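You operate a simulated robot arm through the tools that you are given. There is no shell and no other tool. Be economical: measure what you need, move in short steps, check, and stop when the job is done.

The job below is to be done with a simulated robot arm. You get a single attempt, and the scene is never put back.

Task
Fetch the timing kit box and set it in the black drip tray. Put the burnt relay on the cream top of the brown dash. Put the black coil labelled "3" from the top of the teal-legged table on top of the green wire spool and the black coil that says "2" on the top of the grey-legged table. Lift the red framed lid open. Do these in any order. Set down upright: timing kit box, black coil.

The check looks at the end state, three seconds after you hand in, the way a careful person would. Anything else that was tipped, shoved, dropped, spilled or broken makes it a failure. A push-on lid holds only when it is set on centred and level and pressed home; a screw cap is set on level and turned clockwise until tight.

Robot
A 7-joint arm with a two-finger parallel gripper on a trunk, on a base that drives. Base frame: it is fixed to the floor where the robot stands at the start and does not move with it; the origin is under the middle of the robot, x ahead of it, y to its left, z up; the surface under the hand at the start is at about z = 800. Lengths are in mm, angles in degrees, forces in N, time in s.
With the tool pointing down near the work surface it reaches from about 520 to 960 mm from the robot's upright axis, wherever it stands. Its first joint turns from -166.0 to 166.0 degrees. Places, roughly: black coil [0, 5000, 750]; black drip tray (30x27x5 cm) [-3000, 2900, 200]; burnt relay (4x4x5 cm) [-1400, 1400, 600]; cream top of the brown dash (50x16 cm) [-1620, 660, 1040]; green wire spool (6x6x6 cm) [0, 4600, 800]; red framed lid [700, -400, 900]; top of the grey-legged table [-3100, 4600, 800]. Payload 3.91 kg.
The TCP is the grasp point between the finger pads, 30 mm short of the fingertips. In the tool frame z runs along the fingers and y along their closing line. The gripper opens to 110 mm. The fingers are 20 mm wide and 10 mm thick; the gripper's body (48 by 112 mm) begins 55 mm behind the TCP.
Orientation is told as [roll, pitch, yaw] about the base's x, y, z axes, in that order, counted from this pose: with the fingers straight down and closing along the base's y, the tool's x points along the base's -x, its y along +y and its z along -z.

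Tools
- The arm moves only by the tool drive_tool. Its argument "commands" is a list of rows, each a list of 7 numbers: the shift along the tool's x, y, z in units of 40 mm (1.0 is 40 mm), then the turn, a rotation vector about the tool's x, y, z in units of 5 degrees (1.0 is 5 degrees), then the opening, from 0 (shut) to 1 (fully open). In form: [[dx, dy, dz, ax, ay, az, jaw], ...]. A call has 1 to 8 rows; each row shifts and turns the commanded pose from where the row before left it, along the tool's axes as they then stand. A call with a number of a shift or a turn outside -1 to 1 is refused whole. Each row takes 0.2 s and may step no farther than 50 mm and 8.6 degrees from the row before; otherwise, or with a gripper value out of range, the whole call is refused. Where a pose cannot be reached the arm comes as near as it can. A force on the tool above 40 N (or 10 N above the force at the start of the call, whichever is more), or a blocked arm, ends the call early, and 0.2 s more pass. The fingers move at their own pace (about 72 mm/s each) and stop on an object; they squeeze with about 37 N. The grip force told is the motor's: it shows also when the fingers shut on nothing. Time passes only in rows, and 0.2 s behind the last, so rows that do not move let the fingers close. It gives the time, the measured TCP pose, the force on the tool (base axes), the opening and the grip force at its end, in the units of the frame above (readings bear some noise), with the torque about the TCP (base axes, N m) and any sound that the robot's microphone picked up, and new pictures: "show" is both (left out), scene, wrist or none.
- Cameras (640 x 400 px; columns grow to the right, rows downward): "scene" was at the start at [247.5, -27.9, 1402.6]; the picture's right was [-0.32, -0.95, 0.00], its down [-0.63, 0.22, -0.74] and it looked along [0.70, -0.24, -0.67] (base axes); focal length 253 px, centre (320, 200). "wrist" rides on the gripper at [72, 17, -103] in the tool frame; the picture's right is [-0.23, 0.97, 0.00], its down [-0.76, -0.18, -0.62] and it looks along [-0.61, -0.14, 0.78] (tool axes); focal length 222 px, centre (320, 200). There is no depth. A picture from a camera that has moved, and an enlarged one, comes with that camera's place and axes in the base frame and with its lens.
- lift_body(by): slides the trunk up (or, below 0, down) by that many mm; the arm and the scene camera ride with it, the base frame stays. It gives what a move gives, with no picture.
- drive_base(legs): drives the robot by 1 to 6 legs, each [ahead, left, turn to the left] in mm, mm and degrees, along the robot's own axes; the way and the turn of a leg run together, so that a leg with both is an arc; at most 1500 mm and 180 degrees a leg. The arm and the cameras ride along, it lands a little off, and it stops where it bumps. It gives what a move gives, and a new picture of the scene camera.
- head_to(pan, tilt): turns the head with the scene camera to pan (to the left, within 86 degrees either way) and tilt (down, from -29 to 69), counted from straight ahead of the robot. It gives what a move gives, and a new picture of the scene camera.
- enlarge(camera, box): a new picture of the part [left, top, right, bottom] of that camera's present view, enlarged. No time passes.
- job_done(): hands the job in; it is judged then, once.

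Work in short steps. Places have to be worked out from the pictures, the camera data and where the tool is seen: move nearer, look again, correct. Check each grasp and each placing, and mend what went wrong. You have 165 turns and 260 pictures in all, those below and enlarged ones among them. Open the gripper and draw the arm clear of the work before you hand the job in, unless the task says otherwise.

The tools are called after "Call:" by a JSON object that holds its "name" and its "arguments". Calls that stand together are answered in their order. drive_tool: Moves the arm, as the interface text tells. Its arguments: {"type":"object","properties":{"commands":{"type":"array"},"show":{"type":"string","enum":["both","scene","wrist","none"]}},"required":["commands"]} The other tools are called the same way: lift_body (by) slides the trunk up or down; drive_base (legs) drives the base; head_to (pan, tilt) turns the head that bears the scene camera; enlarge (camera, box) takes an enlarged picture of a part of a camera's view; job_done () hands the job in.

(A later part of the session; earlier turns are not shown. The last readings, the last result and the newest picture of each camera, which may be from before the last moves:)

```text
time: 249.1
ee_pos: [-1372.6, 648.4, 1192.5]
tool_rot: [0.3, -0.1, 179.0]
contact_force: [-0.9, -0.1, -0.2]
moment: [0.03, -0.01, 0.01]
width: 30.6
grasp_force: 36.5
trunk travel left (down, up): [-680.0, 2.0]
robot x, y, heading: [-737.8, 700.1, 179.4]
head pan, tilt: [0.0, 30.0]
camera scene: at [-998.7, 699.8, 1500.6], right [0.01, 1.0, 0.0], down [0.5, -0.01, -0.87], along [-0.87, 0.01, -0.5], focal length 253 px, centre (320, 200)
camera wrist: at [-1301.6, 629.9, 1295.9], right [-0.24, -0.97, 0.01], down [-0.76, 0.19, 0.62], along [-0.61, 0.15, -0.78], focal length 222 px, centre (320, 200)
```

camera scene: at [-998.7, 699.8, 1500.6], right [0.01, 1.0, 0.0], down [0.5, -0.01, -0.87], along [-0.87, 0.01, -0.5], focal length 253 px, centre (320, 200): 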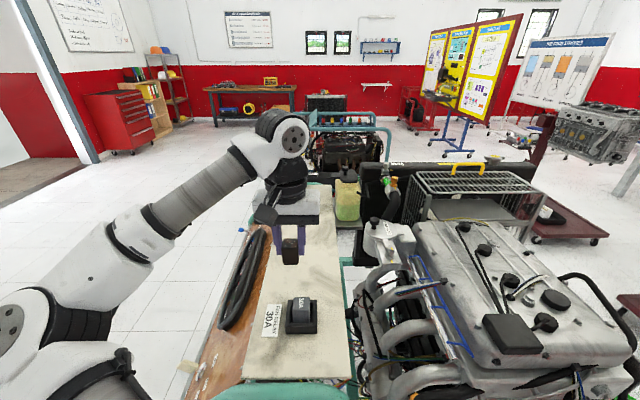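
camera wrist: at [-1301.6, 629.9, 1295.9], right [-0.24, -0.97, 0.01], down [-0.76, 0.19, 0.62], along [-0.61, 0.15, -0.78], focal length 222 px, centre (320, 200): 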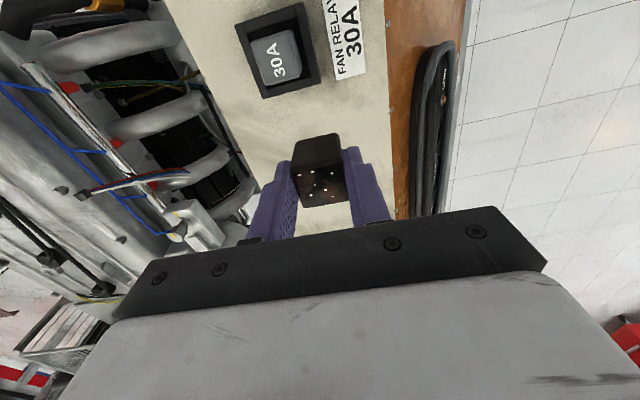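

The burnt relay goes on a free spot of the cream top, at about [-1560, 660]. I move there and lower to just above.

Call:
{"name": "drive_tool", "arguments": {"commands": [[-0.94, -0.06, 0, 0, 0, 0, 0], [-0.94, -0.06, 0, 0, 0, 0, 0], [-0.94, -0.06, 0, 0, 0, 0, 0], [-0.94, -0.06, 0, 0, 0, 0, 0], [-0.94, -0.06, 0, 0, 0, 0, 0], [0, 0, 0.9, 0, 0, 0, 0], [0, 0, 0.9, 0, 0, 0, 0]], "show": "both"}}

```text
time: 250.7
ee_pos: [-1561.2, 663.9, 1122.6]
tool_rot: [0.4, -0.2, 179.0]
contact_force: [0.0, -0.1, -1.0]
moment: [0.06, -0.02, 0.02]
width: 30.9
grasp_force: 37.2
trunk travel left (down, up): [-680.0, 2.0]
robot x, y, heading: [-735.6, 696.1, 179.3]
head pan, tilt: [0.0, 30.0]
camera scene: at [-998.4, 699.8, 1500.8], right [0.01, 1.0, 0.0], down [0.5, -0.01, -0.87], along [-0.87, 0.01, -0.5], focal length 253 px, centre (320, 200)
camera wrist: at [-1488.9, 645.1, 1226.2], right [-0.24, -0.97, 0.01], down [-0.76, 0.19, 0.62], along [-0.61, 0.15, -0.78], focal length 222 px, centre (320, 200)
```

scene: 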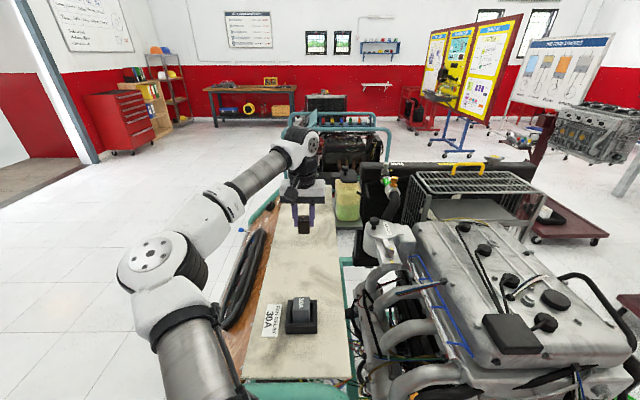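
wrist: 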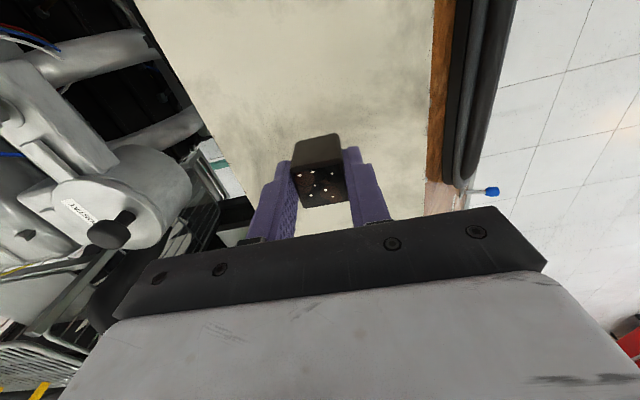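

Well centred over the cream top. I creep down until it touches.

Call:
{"name": "drive_tool", "arguments": {"commands": [[0, 0, 0.5, 0, 0, 0, 0], [0, 0, 0.3, 0, 0, 0, 0], [0, 0, 0.2, 0, 0, 0, 0], [0, 0, 0.2, 0, 0, 0, 0], [0, 0, 0.2, 0, 0, 0, 0], [0, 0, 0.2, 0, 0, 0, 0]], "show": "scene"}}

```text
time: 251.6
ee_pos: [-1562.3, 661.2, 1088.9]
tool_rot: [0.3, -1.1, 179.0]
contact_force: [5.3, -0.9, 19.2]
moment: [0.04, -0.46, -0.03]
width: 31.0
grasp_force: 37.2
trunk travel left (down, up): [-680.0, 2.0]
robot x, y, heading: [-738.2, 696.3, 179.2]
head pan, tilt: [0.0, 30.0]
stopped in row 4: the force on the tool passed its limit at 50 N (the readings are from after the stop); the commanded pose is now the measured one
camera scene: at [-995.8, 699.4, 1501.4], right [0.01, 1.0, 0.0], down [0.5, 0.0, -0.87], along [-0.87, 0.01, -0.5], focal length 253 px, centre (320, 200)
```

scene: 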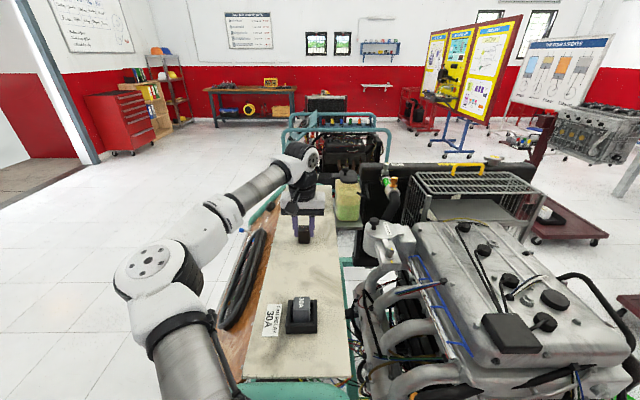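

Contact. I release and rise straight up, then check.

Call:
{"name": "drive_tool", "arguments": {"commands": [[0, 0, 0, 0, 0, 0, 0.5], [0, 0, 0, 0, 0, 0, 0.55], [0, 0, -0.5, 0, 0, 0, 0.55], [0, 0, -1, 0, 0, 0, 0.55], [0, 0, -1, 0, 0, 0, 0.55], [0.5, 0, -0.6, 0, 0, 0, 0.55]], "show": "both"}}

```text
time: 253.0
ee_pos: [-1540.5, 661.8, 1208.0]
tool_rot: [0.2, -0.9, 179.1]
contact_force: [-0.2, -0.5, -0.2]
moment: [-0.03, 0.0, 0.01]
width: 60.5
grasp_force: 0.1
trunk travel left (down, up): [-680.0, 2.0]
robot x, y, heading: [-736.5, 695.4, 179.7]
head pan, tilt: [0.0, 30.0]
camera scene: at [-997.2, 699.3, 1501.0], right [0.01, 1.0, 0.0], down [0.5, 0.0, -0.87], along [-0.87, 0.01, -0.5], focal length 253 px, centre (320, 200)
camera wrist: at [-1466.6, 643.7, 1309.8], right [-0.24, -0.97, 0.01], down [-0.75, 0.19, 0.63], along [-0.62, 0.15, -0.77], focal length 222 px, centre (320, 200)
```

scene: 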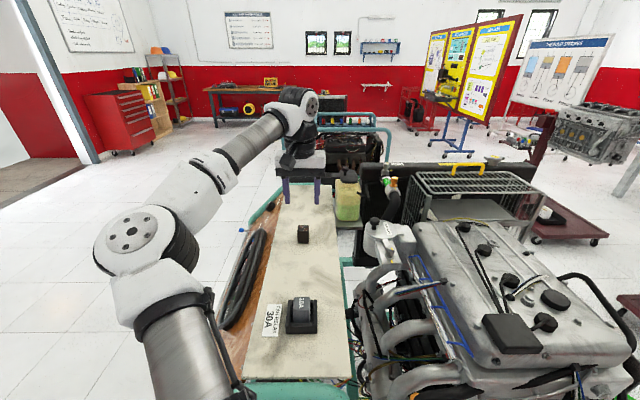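
wrist: 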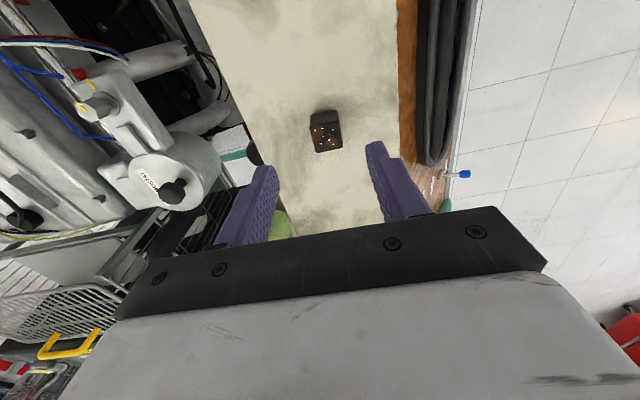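

The relay stands on the cream top. I retract and drive back up the aisle toward the teal-legged table and look.

Call:
{"name": "drive_tool", "arguments": {"commands": [[1, 0, 0, 0, 0, 0, 0.5], [1, 0, 0, 0, 0, 0, 0.5], [1, 0, 0, 0, 0, 0, 0.5], [1, 0, 0, 0, 0, 0, 0.5], [1, 0, 0, 0, 0, 0, 0.5], [1, 0, 0, 0, 0, 0, 0.5]], "show": "none"}}

Call:
{"name": "drive_base", "arguments": {"legs": [[-270, 0, 0], [0, 0, -90], [1300, 0, 0]]}}

Call:
{"name": "head_to", "arguments": {"pan": -10, "tilt": 15}}

Call:
{"name": "enlarge", "arguments": {"camera": "scene", "box": [220, 100, 540, 300]}}

```text
time: 254.4
ee_pos: [-1298.8, 658.4, 1207.6]
tool_rot: [0.4, -0.9, 179.0]
contact_force: [0.4, 1.2, -0.2]
moment: [-0.01, 0.01, -0.01]
width: 55.0
grasp_force: 0.1
trunk travel left (down, up): [-680.0, 2.0]
robot x, y, heading: [-734.5, 700.9, 179.5]
head pan, tilt: [0.0, 30.0]
```

```text
time: 266.4
ee_pos: [-565.1, 2571.5, 1207.6]
tool_rot: [0.4, -1.1, 91.3]
contact_force: [-0.5, 0.2, -0.6]
moment: [-0.01, -0.01, 0.0]
width: 55.4
grasp_force: 0.1
trunk travel left (down, up): [-680.0, 2.0]
robot x, y, heading: [-506.6, 2007.6, 91.4]
head pan, tilt: [0.0, 30.0]
camera scene: at [-513.1, 2269.1, 1500.8], right [1.0, 0.03, 0.0], down [0.01, -0.5, -0.87], along [-0.03, 0.87, -0.5], focal length 253 px, centre (320, 200)
```

scene: 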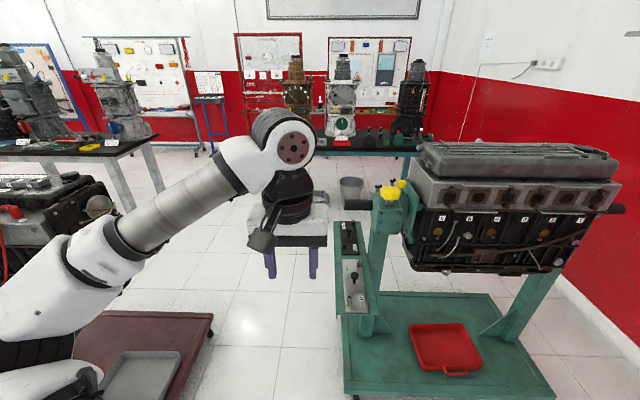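

```text
time: 267.1
ee_pos: [-565.0, 2571.7, 1206.8]
tool_rot: [0.3, -0.9, 91.3]
contact_force: [0.1, 0.5, -0.1]
moment: [-0.02, 0.03, 0.01]
width: 54.9
grasp_force: 0.0
trunk travel left (down, up): [-680.0, 2.0]
robot x, y, heading: [-505.2, 2007.9, 91.6]
head pan, tilt: [-10.0, 15.0]
camera scene: at [-497.0, 2270.9, 1525.0], right [0.99, -0.14, 0.0], down [-0.04, -0.26, -0.97], along [0.14, 0.96, -0.26], focal length 253 px, centre (320, 200)
```

scene: 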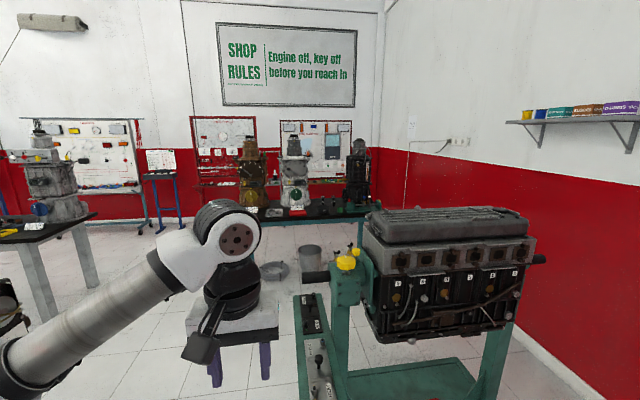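

```text
2.00 times, centred on (380, 200) of scene
camera zoom: at [-497.0, 2270.9, 1525.0], right [0.99, -0.14, 0.0], down [-0.04, -0.26, -0.97], along [0.14, 0.96, -0.26], focal length 506 px, centre (200, 200)
```

zoom: 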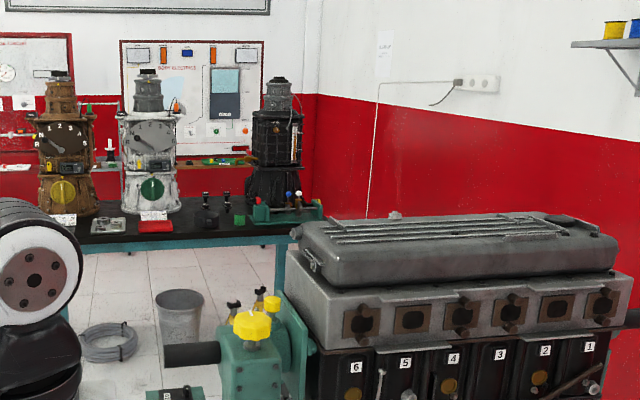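

The teal-legged table's front edge is at about y=4234. The gap between the red cart and the green stand is about 775 mm, so I tuck the hand to the right to bring the elbow in, and drive through.

Call:
{"name": "drive_tool", "arguments": {"commands": [[0, -1, 0, 0, 0, 0, 0.5], [0, -1, 0, 0, 0, 0, 0.5], [0, -1, 0, 0, 0, 0, 0.5], [0, -1, 0, 0, 0, 0, 0.5], [0, -1, 0, 0, 0, 0, 0.5], [0.3, -1, 0, 0, 0, 0, 0.5]], "show": "none"}}

Call:
{"name": "drive_base", "arguments": {"legs": [[0, 320, 0]]}}

Call:
{"name": "head_to", "arguments": {"pan": 0, "tilt": 40}}

```text
time: 268.6
ee_pos: [-323.2, 2566.8, 1205.4]
tool_rot: [0.4, -0.9, 91.4]
contact_force: [-0.1, 0.5, -0.8]
moment: [-0.02, 0.03, -0.01]
width: 55.0
grasp_force: 0.0
trunk travel left (down, up): [-680.0, 2.0]
robot x, y, heading: [-505.0, 2008.3, 91.5]
head pan, tilt: [-10.0, 15.0]
```

```text
time: 271.6
ee_pos: [-644.9, 2557.1, 1206.2]
tool_rot: [0.3, -0.9, 91.4]
contact_force: [-0.2, -0.9, 0.3]
moment: [0.0, 0.01, -0.01]
width: 55.1
grasp_force: 0.2
trunk travel left (down, up): [-680.0, 2.0]
robot x, y, heading: [-823.2, 1997.8, 91.8]
head pan, tilt: [-10.0, 15.0]
camera scene: at [-815.9, 2261.3, 1525.1], right [0.99, -0.14, 0.0], down [-0.04, -0.26, -0.97], along [0.14, 0.96, -0.26], focal length 253 px, centre (320, 200)
```

scene: 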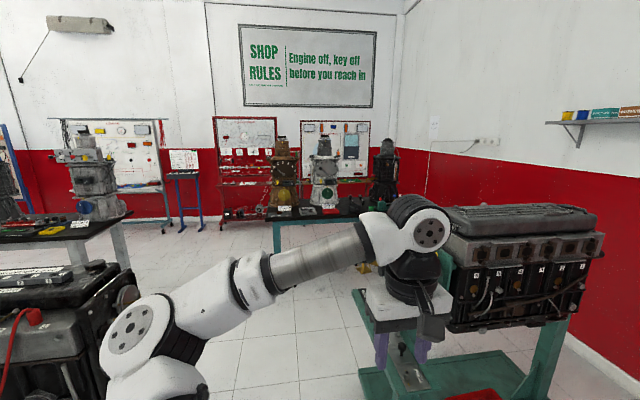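

```text
time: 272.5
ee_pos: [-644.1, 2556.5, 1205.7]
tool_rot: [0.2, -0.9, 91.4]
contact_force: [-0.2, 0.7, -0.2]
moment: [-0.01, -0.01, -0.01]
width: 55.0
grasp_force: 0.1
trunk travel left (down, up): [-680.0, 2.0]
robot x, y, heading: [-823.0, 2002.7, 91.7]
head pan, tilt: [0.0, 40.0]
camera scene: at [-831.5, 2253.9, 1485.6], right [1.0, 0.03, 0.0], down [0.02, -0.64, -0.77], along [-0.02, 0.77, -0.64], focal length 253 px, centre (320, 200)
```

scene: 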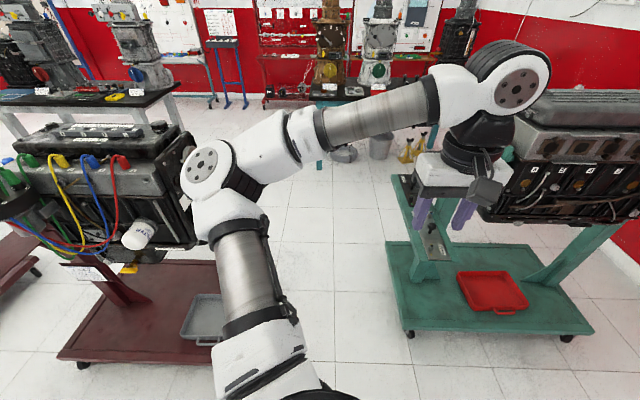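

The corridor is clear with the elbow tucked in. I drive 1500 mm ahead and look at the table.

Call:
{"name": "drive_base", "arguments": {"legs": [[1500, 20, -1.7]]}}

Call:
{"name": "head_to", "arguments": {"pan": -40, "tilt": 25}}

Call:
{"name": "enlarge", "arguments": {"camera": "scene", "box": [160, 120, 400, 270]}}

```text
refused: leg 1 is longer than a leg can be; nothing moved
```

```text
time: 273.6
ee_pos: [-643.9, 2557.6, 1204.7]
tool_rot: [0.3, -0.9, 91.4]
contact_force: [-0.9, -0.6, 0.1]
moment: [-0.03, -0.01, 0.0]
width: 55.2
grasp_force: 0.0
trunk travel left (down, up): [-680.0, 2.0]
robot x, y, heading: [-817.4, 1998.5, 91.7]
head pan, tilt: [-40.0, 25.0]
camera scene: at [-772.0, 2241.3, 1508.8], right [0.79, -0.62, 0.0], down [-0.26, -0.33, -0.91], along [0.56, 0.71, -0.42], focal length 253 px, centre (320, 200)
```

scene: 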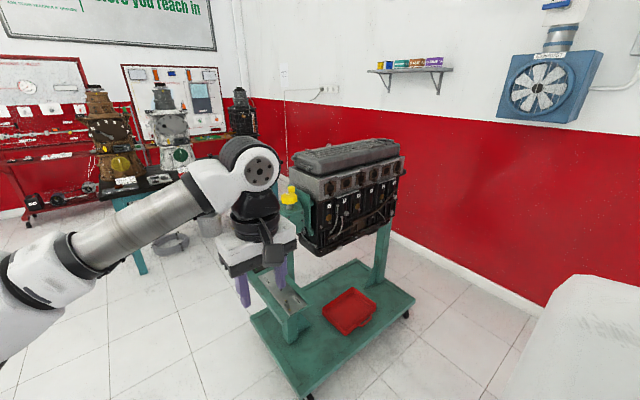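

```text
2.67 times, centred on (280, 195) of scene
camera zoom: at [-772.0, 2241.3, 1508.8], right [0.79, -0.62, 0.0], down [-0.26, -0.33, -0.91], along [0.56, 0.71, -0.42], focal length 674 px, centre (427, 213)
```

zoom: 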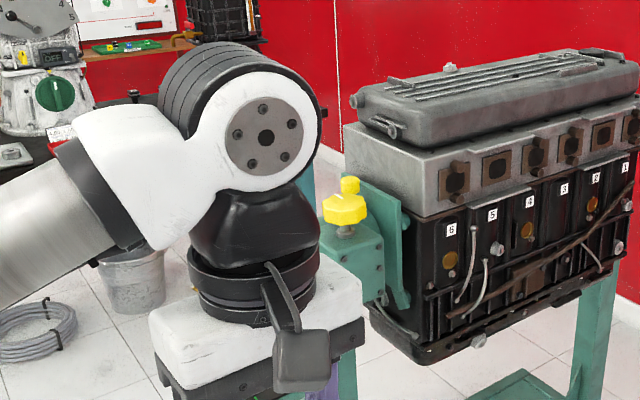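

I resend the drive with a straightening turn first.

Call:
{"name": "drive_base", "arguments": {"legs": [[0, 0, -1.7], [1450, 0, 0]]}}

Call:
{"name": "enlarge", "arguments": {"camera": "scene", "box": [0, 100, 320, 300]}}

```text
time: 281.1
ee_pos: [-624.9, 3987.4, 1205.6]
tool_rot: [0.4, -0.8, 89.5]
contact_force: [0.3, -0.2, -0.4]
moment: [0.0, 0.04, 0.03]
width: 55.3
grasp_force: 0.1
trunk travel left (down, up): [-680.0, 2.0]
robot x, y, heading: [-821.1, 3437.6, 89.9]
head pan, tilt: [-40.0, 25.0]
camera scene: at [-762.9, 3675.3, 1508.8], right [0.76, -0.64, 0.0], down [-0.27, -0.32, -0.91], along [0.58, 0.69, -0.42], focal length 253 px, centre (320, 200)
```

scene: 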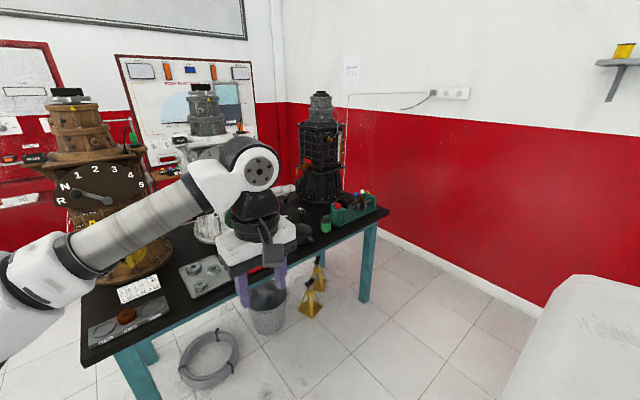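

```text
2.00 times, centred on (160, 200) of scene
camera zoom: at [-762.9, 3675.3, 1508.8], right [0.76, -0.64, 0.0], down [-0.27, -0.32, -0.91], along [0.58, 0.69, -0.42], focal length 506 px, centre (640, 200)
```

zoom: 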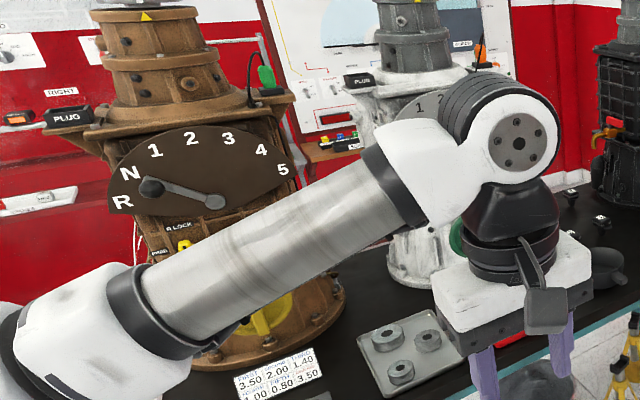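

I zoom on the right side of the table, where the green spool and coils should be.

Call:
{"name": "enlarge", "arguments": {"camera": "scene", "box": [270, 170, 400, 250]}}

```text
4.92 times, centred on (335, 210) of scene
camera zoom: at [-762.9, 3675.3, 1508.8], right [0.76, -0.64, 0.0], down [-0.27, -0.32, -0.91], along [0.58, 0.69, -0.42], focal length 1245 px, centre (246, 151)
```

zoom: 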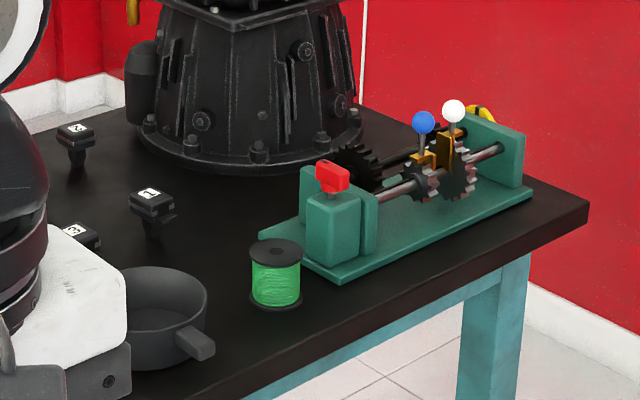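

The green spool is at about [-5, 4529], and three black coils stand near [-97, 4764], [-22, 4733] and [17, 4951]. I move alongside: ahead, strafe right, then in close.

Call:
{"name": "drive_base", "arguments": {"legs": [[320, 0, 0], [0, -770, 0], [190, 0, 0]]}}

Call:
{"name": "head_to", "arguments": {"pan": 0, "tilt": 38}}

Call:
{"name": "enlarge", "arguments": {"camera": "scene", "box": [220, 120, 420, 260]}}

```text
time: 286.3
ee_pos: [-268.2, 4312.7, 1205.8]
tool_rot: [0.4, -0.9, 88.9]
contact_force: [0.6, -0.5, 0.1]
moment: [0.02, 0.02, 0.03]
width: 54.9
grasp_force: 0.1
trunk travel left (down, up): [-680.0, 2.0]
robot x, y, heading: [-470.8, 3763.0, 89.1]
head pan, tilt: [-40.0, 25.0]
stopped in leg 2: the robot was blocked; the commanded pose is now the measured one
camera scene: at [-409.4, 4002.9, 1508.6], right [0.76, -0.65, 0.0], down [-0.28, -0.32, -0.91], along [0.59, 0.69, -0.42], focal length 253 px, centre (320, 200)
```

scene: 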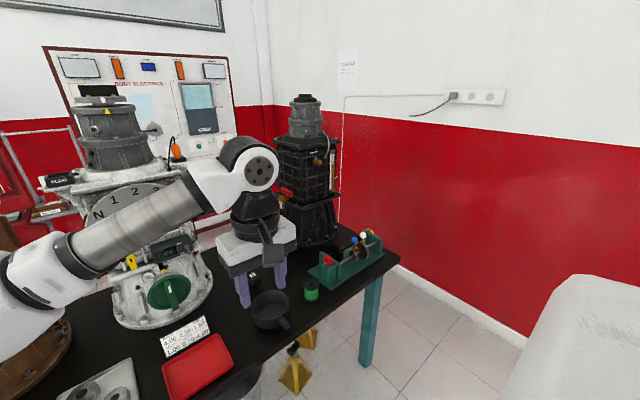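

```text
time: 287.4
ee_pos: [-269.6, 4312.2, 1206.3]
tool_rot: [0.3, -0.8, 88.9]
contact_force: [-0.2, -0.7, -0.1]
moment: [-0.04, -0.01, 0.01]
width: 55.0
grasp_force: 0.1
trunk travel left (down, up): [-680.0, 2.0]
robot x, y, heading: [-472.9, 3763.3, 89.3]
head pan, tilt: [0.0, 38.0]
camera scene: at [-469.7, 4018.9, 1488.5], right [1.0, -0.01, 0.0], down [-0.01, -0.62, -0.79], along [0.01, 0.79, -0.62], focal length 253 px, centre (320, 200)
```

scene: 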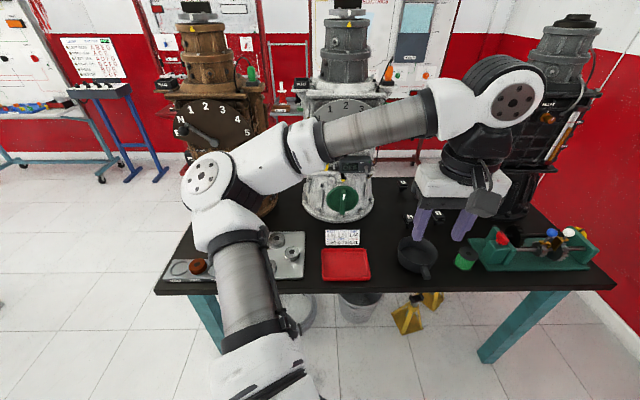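

```text
2.86 times, centred on (320, 190) of scene
camera zoom: at [-469.7, 4018.9, 1488.5], right [1.0, -0.01, 0.0], down [-0.01, -0.62, -0.79], along [0.01, 0.79, -0.62], focal length 723 px, centre (320, 229)
```

zoom: 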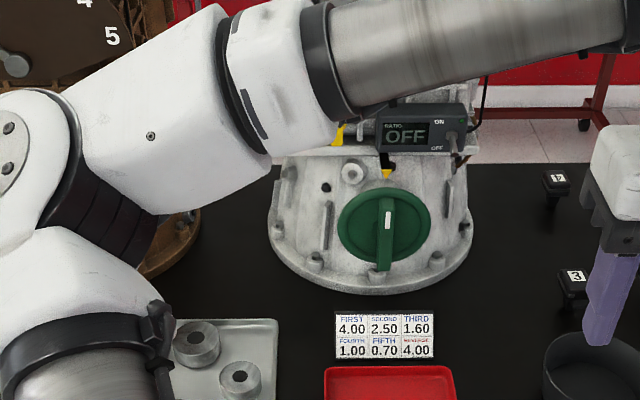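

The base bumped something (likely the green stand's side arm) while strafing. I move ahead 200 first, then strafe right.

Call:
{"name": "drive_base", "arguments": {"legs": [[0, 30, 0], [200, 0, 0], [0, -470, 0.9]]}}

Call:
{"name": "head_to", "arguments": {"pan": -85, "tilt": 35}}

```text
time: 293.3
ee_pos: [171.3, 4514.9, 1206.5]
tool_rot: [0.3, -0.9, 89.7]
contact_force: [0.1, 0.3, -0.3]
moment: [0.0, 0.0, 0.02]
width: 55.1
grasp_force: 0.1
trunk travel left (down, up): [-680.0, 2.0]
robot x, y, heading: [-24.0, 3958.1, 90.0]
head pan, tilt: [0.0, 38.0]
camera scene: at [-24.2, 4217.1, 1488.5], right [1.0, 0.0, 0.0], down [0.0, -0.62, -0.79], along [0.0, 0.79, -0.62], focal length 253 px, centre (320, 200)
```

scene: 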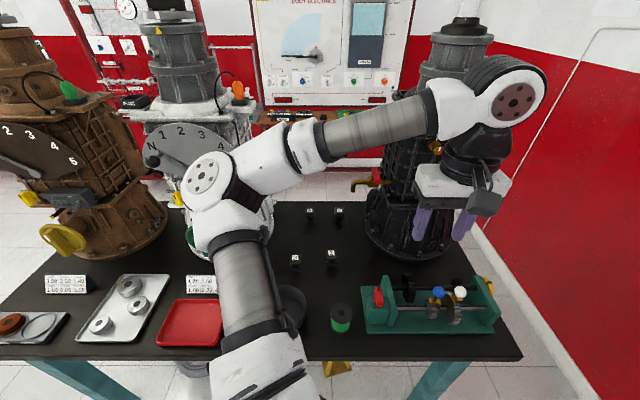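

```text
time: 294.9
ee_pos: [171.0, 4513.7, 1205.9]
tool_rot: [0.2, -0.8, 89.8]
contact_force: [0.2, 0.4, 0.1]
moment: [0.04, -0.01, -0.01]
width: 55.0
grasp_force: 0.0
trunk travel left (down, up): [-680.0, 2.0]
robot x, y, heading: [-18.9, 3960.5, 90.2]
head pan, tilt: [-85.0, 35.0]
camera scene: at [63.5, 4138.7, 1493.1], right [0.09, -1.0, 0.0], down [-0.57, -0.05, -0.82], along [0.82, 0.07, -0.57], focal length 253 px, centre (320, 200)
```

scene: 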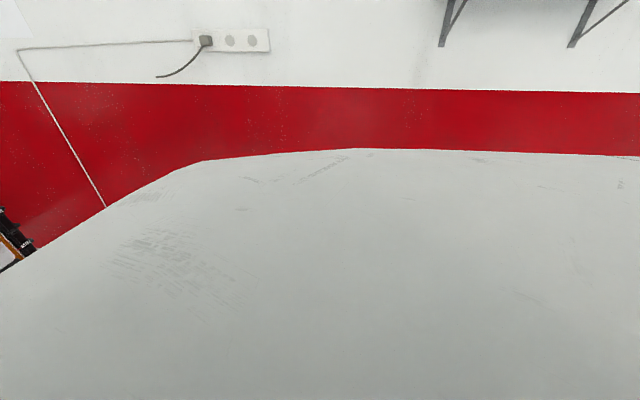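

Four small coils are visible. I turn back to read the labels.

Call:
{"name": "head_to", "arguments": {"pan": 0, "tilt": 38}}

Call:
{"name": "enlarge", "arguments": {"camera": "scene", "box": [275, 195, 365, 270]}}

Call:
{"name": "enlarge", "arguments": {"camera": "scene", "box": [260, 270, 400, 360]}}

```text
time: 296.5
ee_pos: [171.9, 4513.3, 1206.5]
tool_rot: [0.4, -1.0, 89.8]
contact_force: [0.2, -0.8, -0.2]
moment: [0.03, 0.0, 0.01]
width: 54.7
grasp_force: 0.2
trunk travel left (down, up): [-680.0, 2.0]
robot x, y, heading: [-23.3, 3960.6, 90.0]
head pan, tilt: [0.0, 38.0]
camera scene: at [-24.3, 4217.1, 1488.5], right [1.0, 0.0, 0.0], down [0.0, -0.62, -0.79], along [0.0, 0.79, -0.62], focal length 253 px, centre (320, 200)
```

scene: 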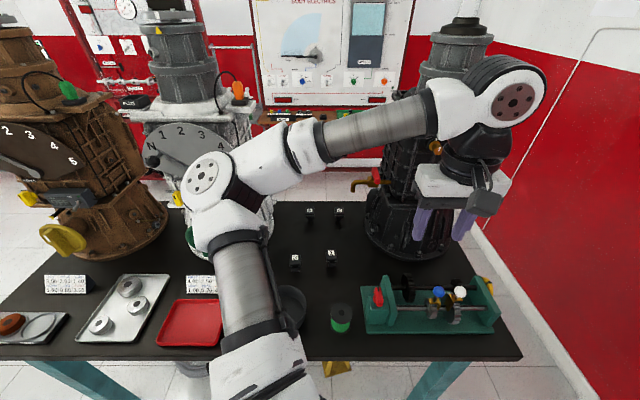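

```text
5.33 times, centred on (320, 232) of scene
camera zoom: at [-24.3, 4217.1, 1488.5], right [1.0, 0.0, 0.0], down [0.0, -0.62, -0.79], along [0.0, 0.79, -0.62], focal length 1349 px, centre (320, 27)
```

zoom: 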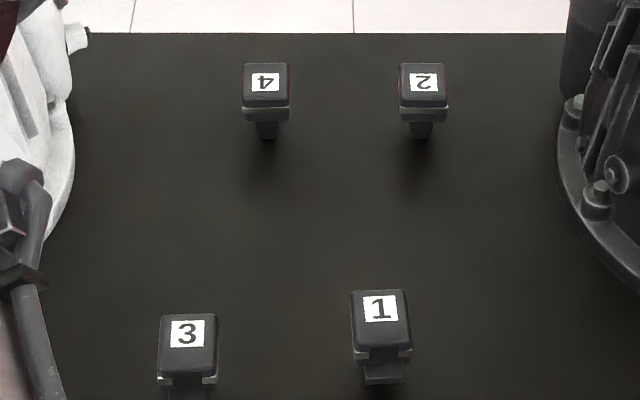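

```text
4.44 times, centred on (330, 315) of scene
camera zoom: at [-24.3, 4217.1, 1488.5], right [1.0, 0.0, 0.0], down [0.0, -0.62, -0.79], along [0.0, 0.79, -0.62], focal length 1124 px, centre (276, -311)
```

zoom: 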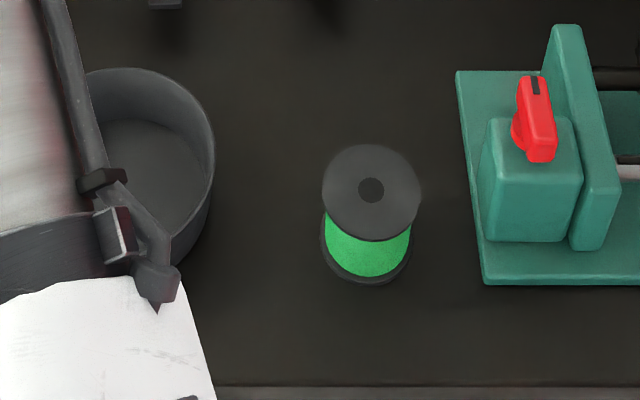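

Labels: "3" is the front-left coil near [-101, 4727], "2" the back-right one near [49, 4956], and the spool top is at about [30, 4549]. I lower the trunk 80 and bring the hand near above coil 3.

Call:
{"name": "lift_body", "arguments": {"by": -80}}

Call:
{"name": "drive_tool", "arguments": {"commands": [[-0.6, 0.97, 0, 0, 0, 0, 0.6], [-0.6, 0.97, 0, 0, 0, 0, 0.6], [-0.6, 0.97, 0, 0, 0, 0, 0.6], [-0.6, 0.97, 0, 0, 0, 0, 0.6], [-0.6, 0.97, 0, 0, 0, 0, 0.6], [-0.6, 0.97, 0, 0, 0, 0, 0.6], [-0.6, 0.97, 0, 0, 0, 0, 0.6], [0, 0, 0.9, 0, 0, 0, 0.6]], "show": "none"}}

Call:
{"name": "drive_tool", "arguments": {"commands": [[0, 0, 0.9, 0, 0, 0, 0.6], [0, 0, 0.9, 0, 0, 0, 0.6]], "show": "both"}}

```text
time: 297.6
ee_pos: [171.7, 4514.1, 1126.5]
tool_rot: [0.4, -0.9, 89.8]
contact_force: [0.6, 1.6, 0.0]
moment: [-0.01, 0.02, -0.05]
width: 55.2
grasp_force: 0.0
trunk travel left (down, up): [-600.0, 82.0]
robot x, y, heading: [-17.7, 3961.9, 90.2]
head pan, tilt: [0.0, 38.0]
```

```text
time: 299.4
ee_pos: [-101.4, 4681.5, 1094.6]
tool_rot: [0.3, -1.0, 89.8]
contact_force: [-0.3, -0.4, -1.2]
moment: [0.01, -0.02, 0.03]
width: 66.3
grasp_force: 0.1
trunk travel left (down, up): [-600.0, 82.0]
robot x, y, heading: [-27.1, 3963.3, 90.0]
head pan, tilt: [0.0, 38.0]
```

```text
time: 300.0
ee_pos: [-100.0, 4683.4, 1020.3]
tool_rot: [0.2, -0.9, 89.7]
contact_force: [-1.2, 0.6, 0.3]
moment: [-0.02, -0.01, 0.0]
width: 65.7
grasp_force: 0.1
trunk travel left (down, up): [-600.0, 82.0]
robot x, y, heading: [-23.2, 3961.3, 90.2]
head pan, tilt: [0.0, 38.0]
camera scene: at [-24.5, 4217.3, 1408.5], right [1.0, 0.0, 0.0], down [0.0, -0.62, -0.79], along [0.0, 0.79, -0.62], focal length 253 px, centre (320, 200)
camera wrist: at [-117.7, 4609.7, 1123.8], right [-0.97, 0.23, 0.01], down [0.18, 0.75, 0.63], along [0.14, 0.62, -0.77], focal length 222 px, centre (320, 200)
```

scene: 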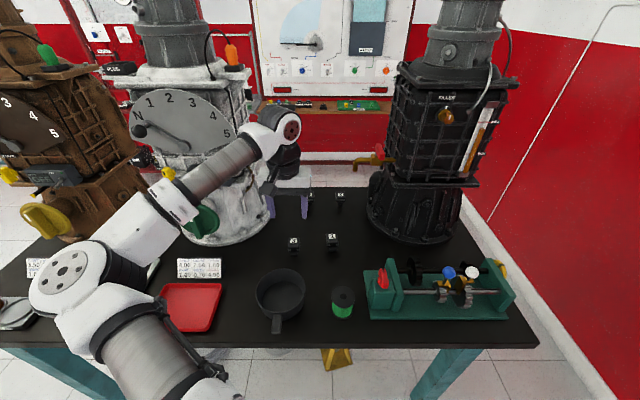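
wrist: 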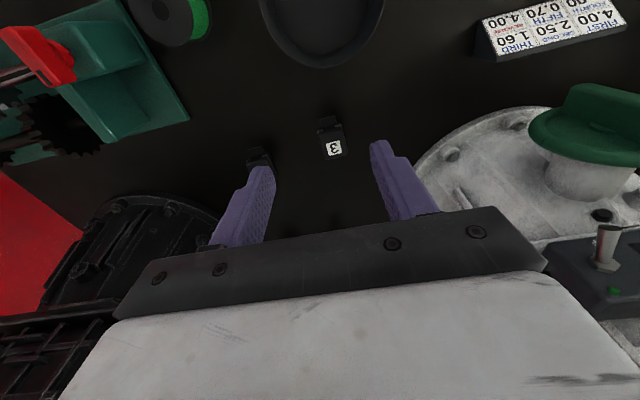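

Coil 3's label is at roughly [-105, 4745, 840]. I move over it, lower to 940, and look again.

Call:
{"name": "drive_tool", "arguments": {"commands": [[-0.75, 0.06, 0.6, 0, 0, 0, 0.6], [-0.75, 0.06, 0.6, 0, 0, 0, 0.6], [0, 0, 0.8, 0, 0, 0, 0.6]], "show": "both"}}

Call:
{"name": "enlarge", "arguments": {"camera": "scene", "box": [240, 170, 380, 270]}}

```text
time: 300.8
ee_pos: [-105.6, 4746.3, 941.2]
tool_rot: [0.3, -0.9, 89.9]
contact_force: [0.0, 0.3, -0.7]
moment: [-0.01, -0.02, -0.03]
width: 66.2
grasp_force: 0.1
trunk travel left (down, up): [-600.0, 82.0]
robot x, y, heading: [-22.5, 3960.5, 90.2]
head pan, tilt: [0.0, 38.0]
camera scene: at [-24.5, 4217.2, 1408.5], right [1.0, 0.0, 0.0], down [0.0, -0.62, -0.79], along [0.0, 0.79, -0.62], focal length 253 px, centre (320, 200)
camera wrist: at [-122.6, 4672.0, 1044.5], right [-0.97, 0.23, 0.01], down [0.18, 0.75, 0.63], along [0.14, 0.62, -0.77], focal length 222 px, centre (320, 200)
```

scene: 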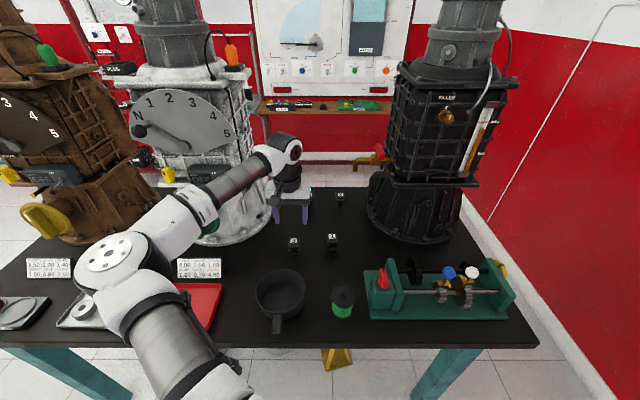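
wrist: 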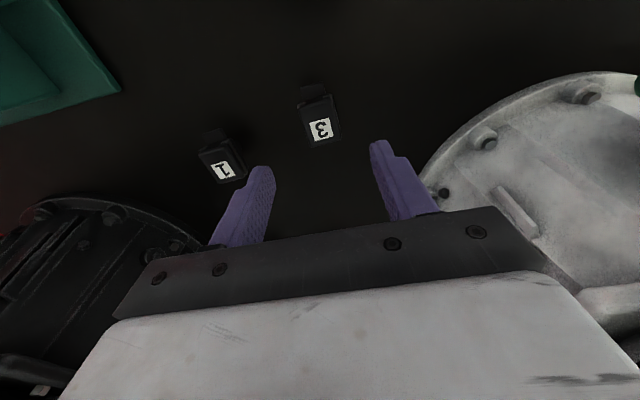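

```text
4.00 times, centred on (310, 220) of scene
camera zoom: at [-24.5, 4217.2, 1408.5], right [1.0, 0.0, 0.0], down [0.0, -0.62, -0.79], along [0.0, 0.79, -0.62], focal length 1012 px, centre (360, 120)
```

zoom: 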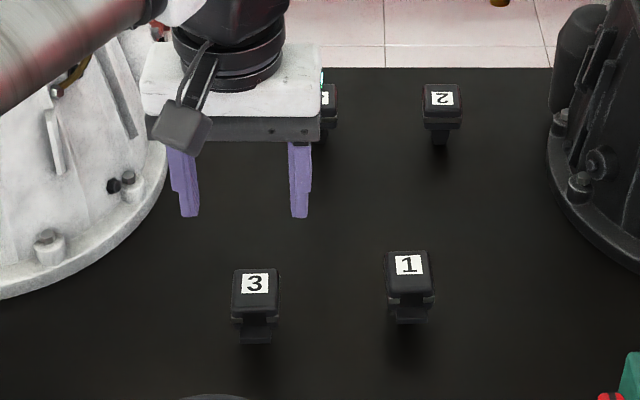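

Triangulated: coil 3's top is at z≈825, centre [-105, 4751]; table z≈775. I lower around the head to TCP z≈815.

Call:
{"name": "drive_tool", "arguments": {"commands": [[-0.12, 0, 0.9, 0, 0, 0, 0.6], [0, 0, 0.9, 0, 0, 0, 0.6], [0, 0, 0.6, 0, 0, 0, 0.6]], "show": "wrist"}}

Call:
{"name": "enlarge", "arguments": {"camera": "scene", "box": [240, 170, 380, 270]}}

```text
time: 301.6
ee_pos: [-105.6, 4752.9, 848.0]
tool_rot: [0.3, -0.9, 89.9]
contact_force: [-0.3, -1.0, 0.1]
moment: [-0.01, -0.02, 0.02]
width: 66.1
grasp_force: 0.0
trunk travel left (down, up): [-600.0, 82.0]
robot x, y, heading: [-23.4, 3965.0, 90.3]
head pan, tilt: [0.0, 38.0]
camera wrist: at [-122.5, 4678.8, 949.6], right [-0.97, 0.23, 0.01], down [0.18, 0.75, 0.63], along [0.14, 0.62, -0.77], focal length 222 px, centre (320, 200)
```

wrist: 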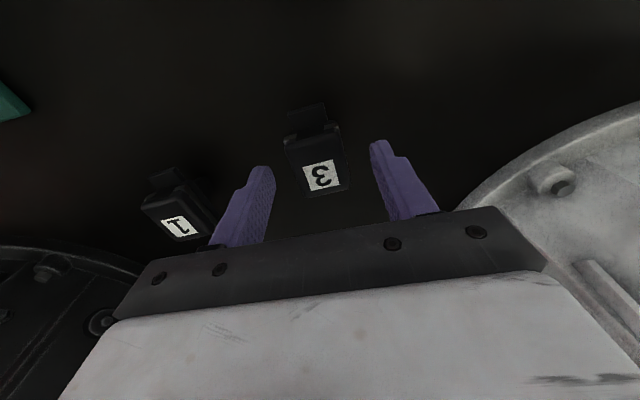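

```text
4.00 times, centred on (310, 220) of scene
camera zoom: at [-24.4, 4217.2, 1408.5], right [1.0, 0.0, 0.0], down [0.0, -0.62, -0.79], along [0.0, 0.79, -0.62], focal length 1012 px, centre (360, 120)
```

zoom: 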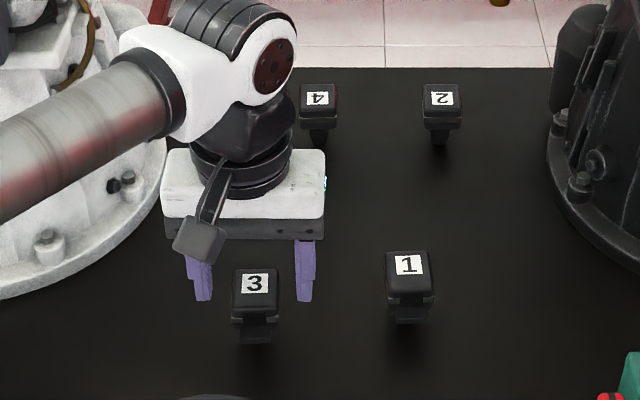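

Centred. I lower the last 33 mm and close.

Call:
{"name": "drive_tool", "arguments": {"commands": [[0.08, 0, 0.5, 0, 0, 0, 0.6], [0, 0, 0.33, 0, 0, 0, 0.6], [0, 0, 0, 0, 0, 0, 0], [0, 0, 0, 0, 0, 0, 0], [0, 0, 0, 0, 0, 0, 0]], "show": "wrist"}}

```text
time: 302.8
ee_pos: [-106.6, 4749.6, 815.2]
tool_rot: [0.3, -0.9, 89.8]
contact_force: [-0.8, -0.5, -0.2]
moment: [0.0, -0.03, 0.0]
width: 35.7
grasp_force: 37.6
trunk travel left (down, up): [-600.0, 82.0]
robot x, y, heading: [-16.7, 3962.1, 90.1]
head pan, tilt: [0.0, 38.0]
camera wrist: at [-123.0, 4675.3, 917.0], right [-0.97, 0.23, 0.01], down [0.18, 0.75, 0.63], along [0.14, 0.62, -0.77], focal length 222 px, centre (320, 200)
```

wrist: 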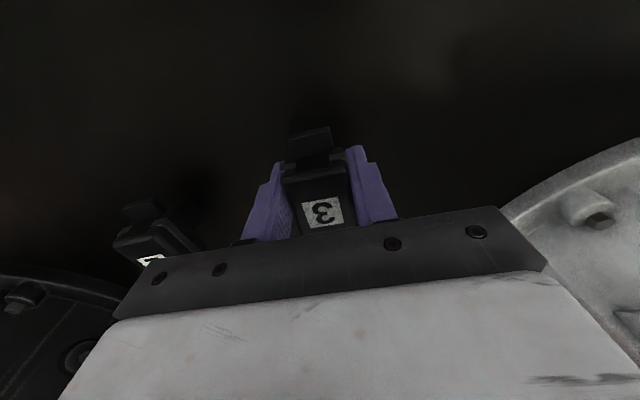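

Gripped at 35.7 mm. I lift 100 mm and look at the coil's shape below the head.

Call:
{"name": "drive_tool", "arguments": {"commands": [[0, 0, -0.6, 0, 0, 0, 0], [0, 0, -0.9, 0, 0, 0, 0], [0, 0, -1, 0, 0, 0, 0]], "show": "wrist"}}

Call:
{"name": "enlarge", "arguments": {"camera": "scene", "box": [240, 150, 380, 250]}}

```text
time: 303.6
ee_pos: [-106.5, 4747.0, 913.1]
tool_rot: [0.3, -0.9, 89.7]
contact_force: [0.7, 0.3, -1.5]
moment: [-0.02, 0.01, 0.03]
width: 35.5
grasp_force: 36.8
trunk travel left (down, up): [-600.0, 82.0]
robot x, y, heading: [-24.1, 3960.2, 90.0]
head pan, tilt: [0.0, 38.0]
camera wrist: at [-122.8, 4673.2, 1015.6], right [-0.97, 0.23, 0.01], down [0.18, 0.75, 0.63], along [0.14, 0.62, -0.77], focal length 222 px, centre (320, 200)
```

wrist: 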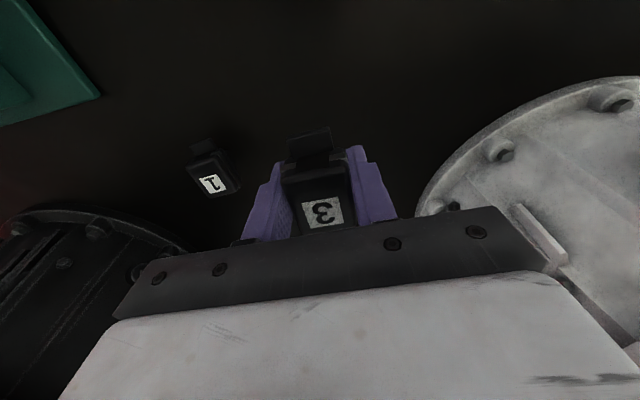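

```text
4.00 times, centred on (310, 200) of scene
camera zoom: at [-24.3, 4216.8, 1408.5], right [1.0, 0.0, 0.0], down [0.0, -0.62, -0.79], along [0.0, 0.79, -0.62], focal length 1012 px, centre (360, 200)
```

zoom: 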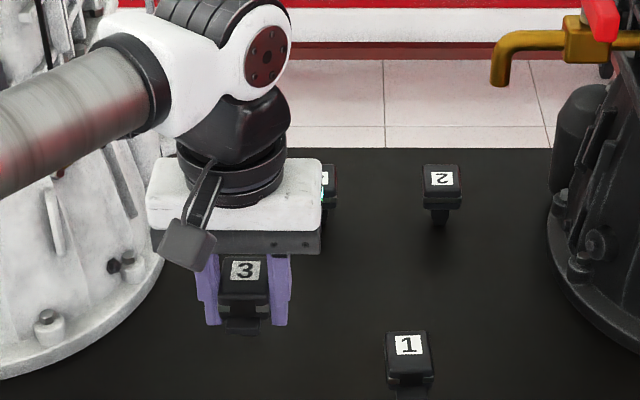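

The stem sits centrally under the head. I move over toward the spool, about [33, 4562], keeping height.

Call:
{"name": "drive_tool", "arguments": {"commands": [[0.9, -0.68, -0.2, 0, 0, 0, 0], [0.9, -0.68, -0.2, 0, 0, 0, 0], [0.9, -0.68, -0.2, 0, 0, 0, 0], [0.9, -0.68, -0.2, 0, 0, 0, 0], [0.7, -0.6, -0.2, 0, 0, 0, 0]], "show": "both"}}

Call:
{"name": "enlarge", "arguments": {"camera": "scene", "box": [270, 220, 410, 330]}}

```text
time: 304.8
ee_pos: [28.3, 4573.4, 951.4]
tool_rot: [0.3, -0.9, 89.8]
contact_force: [0.3, 0.3, -1.4]
moment: [0.03, 0.01, -0.01]
width: 35.8
grasp_force: 37.0
trunk travel left (down, up): [-600.0, 82.0]
robot x, y, heading: [-24.0, 3964.3, 90.1]
head pan, tilt: [0.0, 38.0]
camera scene: at [-24.1, 4217.1, 1408.5], right [1.0, 0.0, 0.0], down [0.0, -0.62, -0.79], along [0.0, 0.79, -0.62], focal length 253 px, centre (320, 200)
camera wrist: at [11.1, 4498.7, 1053.0], right [-0.97, 0.23, 0.01], down [0.18, 0.75, 0.63], along [0.14, 0.62, -0.77], focal length 222 px, centre (320, 200)
```

scene: 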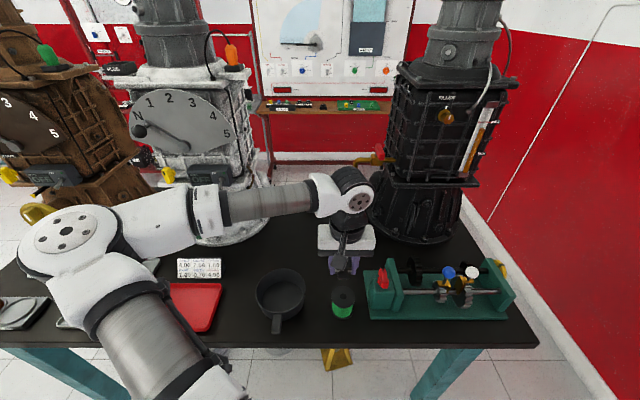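
wrist: 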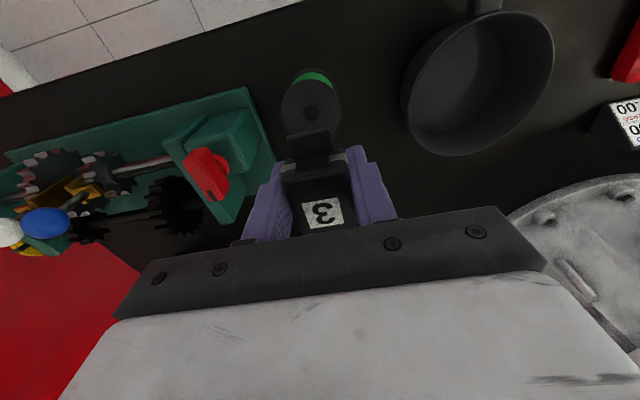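

```text
3.64 times, centred on (340, 275) of scene
camera zoom: at [-24.1, 4217.1, 1408.5], right [1.0, 0.0, 0.0], down [0.0, -0.62, -0.79], along [0.0, 0.79, -0.62], focal length 920 px, centre (247, -73)
```

zoom: 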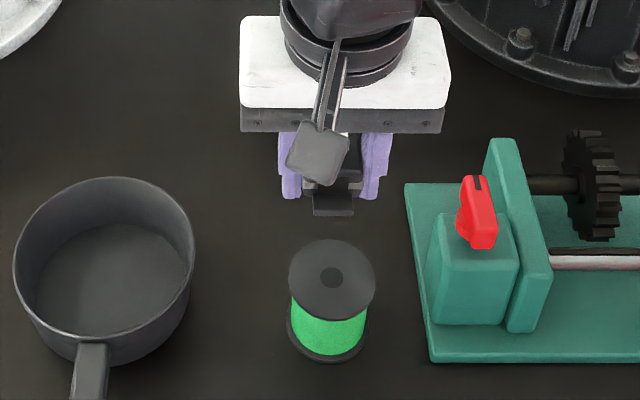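

Spool top centre: [35, 4572, ~818]. I shift +6 mm in x, lower to 15 mm above expected contact (TCP ≈875), and check alignment.

Call:
{"name": "drive_tool", "arguments": {"commands": [[0.02, -0.16, 0.5, 0, 0, 0, 0], [0, 0, 0.5, 0, 0, 0, 0], [0, 0, 0.5, 0, 0, 0, 0]], "show": "wrist"}}

Call:
{"name": "enlarge", "arguments": {"camera": "scene", "box": [290, 240, 390, 330]}}

```text
time: 305.6
ee_pos: [33.7, 4573.3, 890.9]
tool_rot: [0.2, -0.8, 89.8]
contact_force: [0.0, 0.1, -0.7]
moment: [-0.03, 0.02, 0.0]
width: 35.5
grasp_force: 37.5
trunk travel left (down, up): [-600.0, 82.0]
robot x, y, heading: [-23.0, 3960.1, 90.0]
head pan, tilt: [0.0, 38.0]
camera wrist: at [16.4, 4499.9, 993.1], right [-0.97, 0.23, 0.01], down [0.18, 0.75, 0.63], along [0.14, 0.62, -0.77], focal length 222 px, centre (320, 200)
```

wrist: 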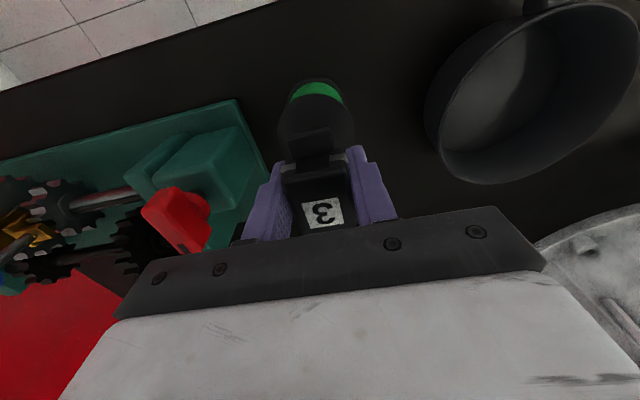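

```text
4.44 times, centred on (340, 285) of scene
camera zoom: at [-24.4, 4217.4, 1408.4], right [1.0, 0.0, 0.0], down [0.0, -0.62, -0.79], along [0.0, 0.79, -0.62], focal length 1124 px, centre (231, -178)
```

zoom: 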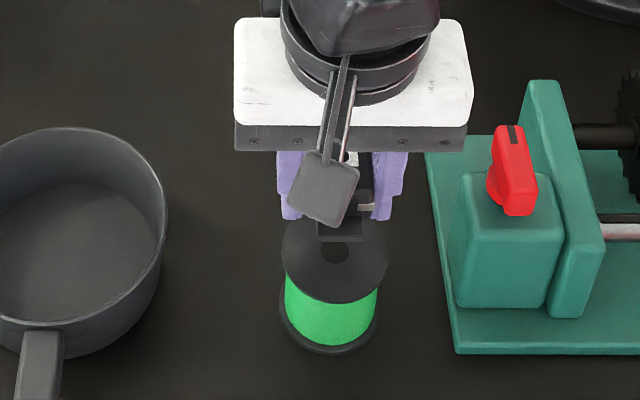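

Alignment in x is good. I creep down to contact.

Call:
{"name": "drive_tool", "arguments": {"commands": [[0, 0, 0.2, 0, 0, 0, 0], [0, 0, 0.12, 0, 0, 0, 0], [0, 0, 0.08, 0, 0, 0, 0]], "show": "none"}}

```text
time: 306.4
ee_pos: [32.6, 4574.0, 874.3]
tool_rot: [0.2, -0.9, 89.9]
contact_force: [-0.2, 0.7, -1.7]
moment: [-0.03, -0.04, -0.02]
width: 35.5
grasp_force: 36.4
trunk travel left (down, up): [-600.0, 82.0]
robot x, y, heading: [-21.5, 3962.8, 90.0]
head pan, tilt: [0.0, 38.0]
```

No contact yet at 874; I continue in 3 mm steps.

Call:
{"name": "drive_tool", "arguments": {"commands": [[0, 0, 0.08, 0, 0, 0, 0], [0, 0, 0.08, 0, 0, 0, 0]], "show": "none"}}

Call:
{"name": "enlarge", "arguments": {"camera": "scene", "box": [310, 250, 370, 325]}}

```text
time: 307.0
ee_pos: [32.8, 4575.1, 872.3]
tool_rot: [0.2, -1.2, 89.8]
contact_force: [0.1, 0.4, 30.0]
moment: [0.16, -0.04, 0.02]
width: 35.7
grasp_force: 37.2
trunk travel left (down, up): [-600.0, 82.0]
robot x, y, heading: [-25.0, 3958.6, 90.1]
head pan, tilt: [0.0, 38.0]
```

```text
5.33 times, centred on (340, 288) of scene
camera zoom: at [-24.5, 4215.0, 1409.5], right [1.0, 0.0, 0.0], down [0.0, -0.61, -0.79], along [0.0, 0.79, -0.61], focal length 1349 px, centre (213, -267)
```

zoom: 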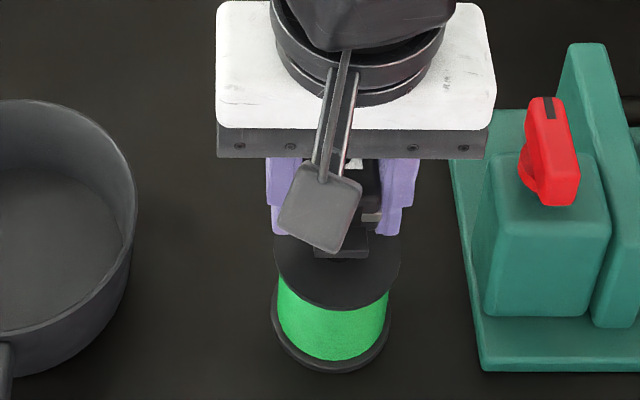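

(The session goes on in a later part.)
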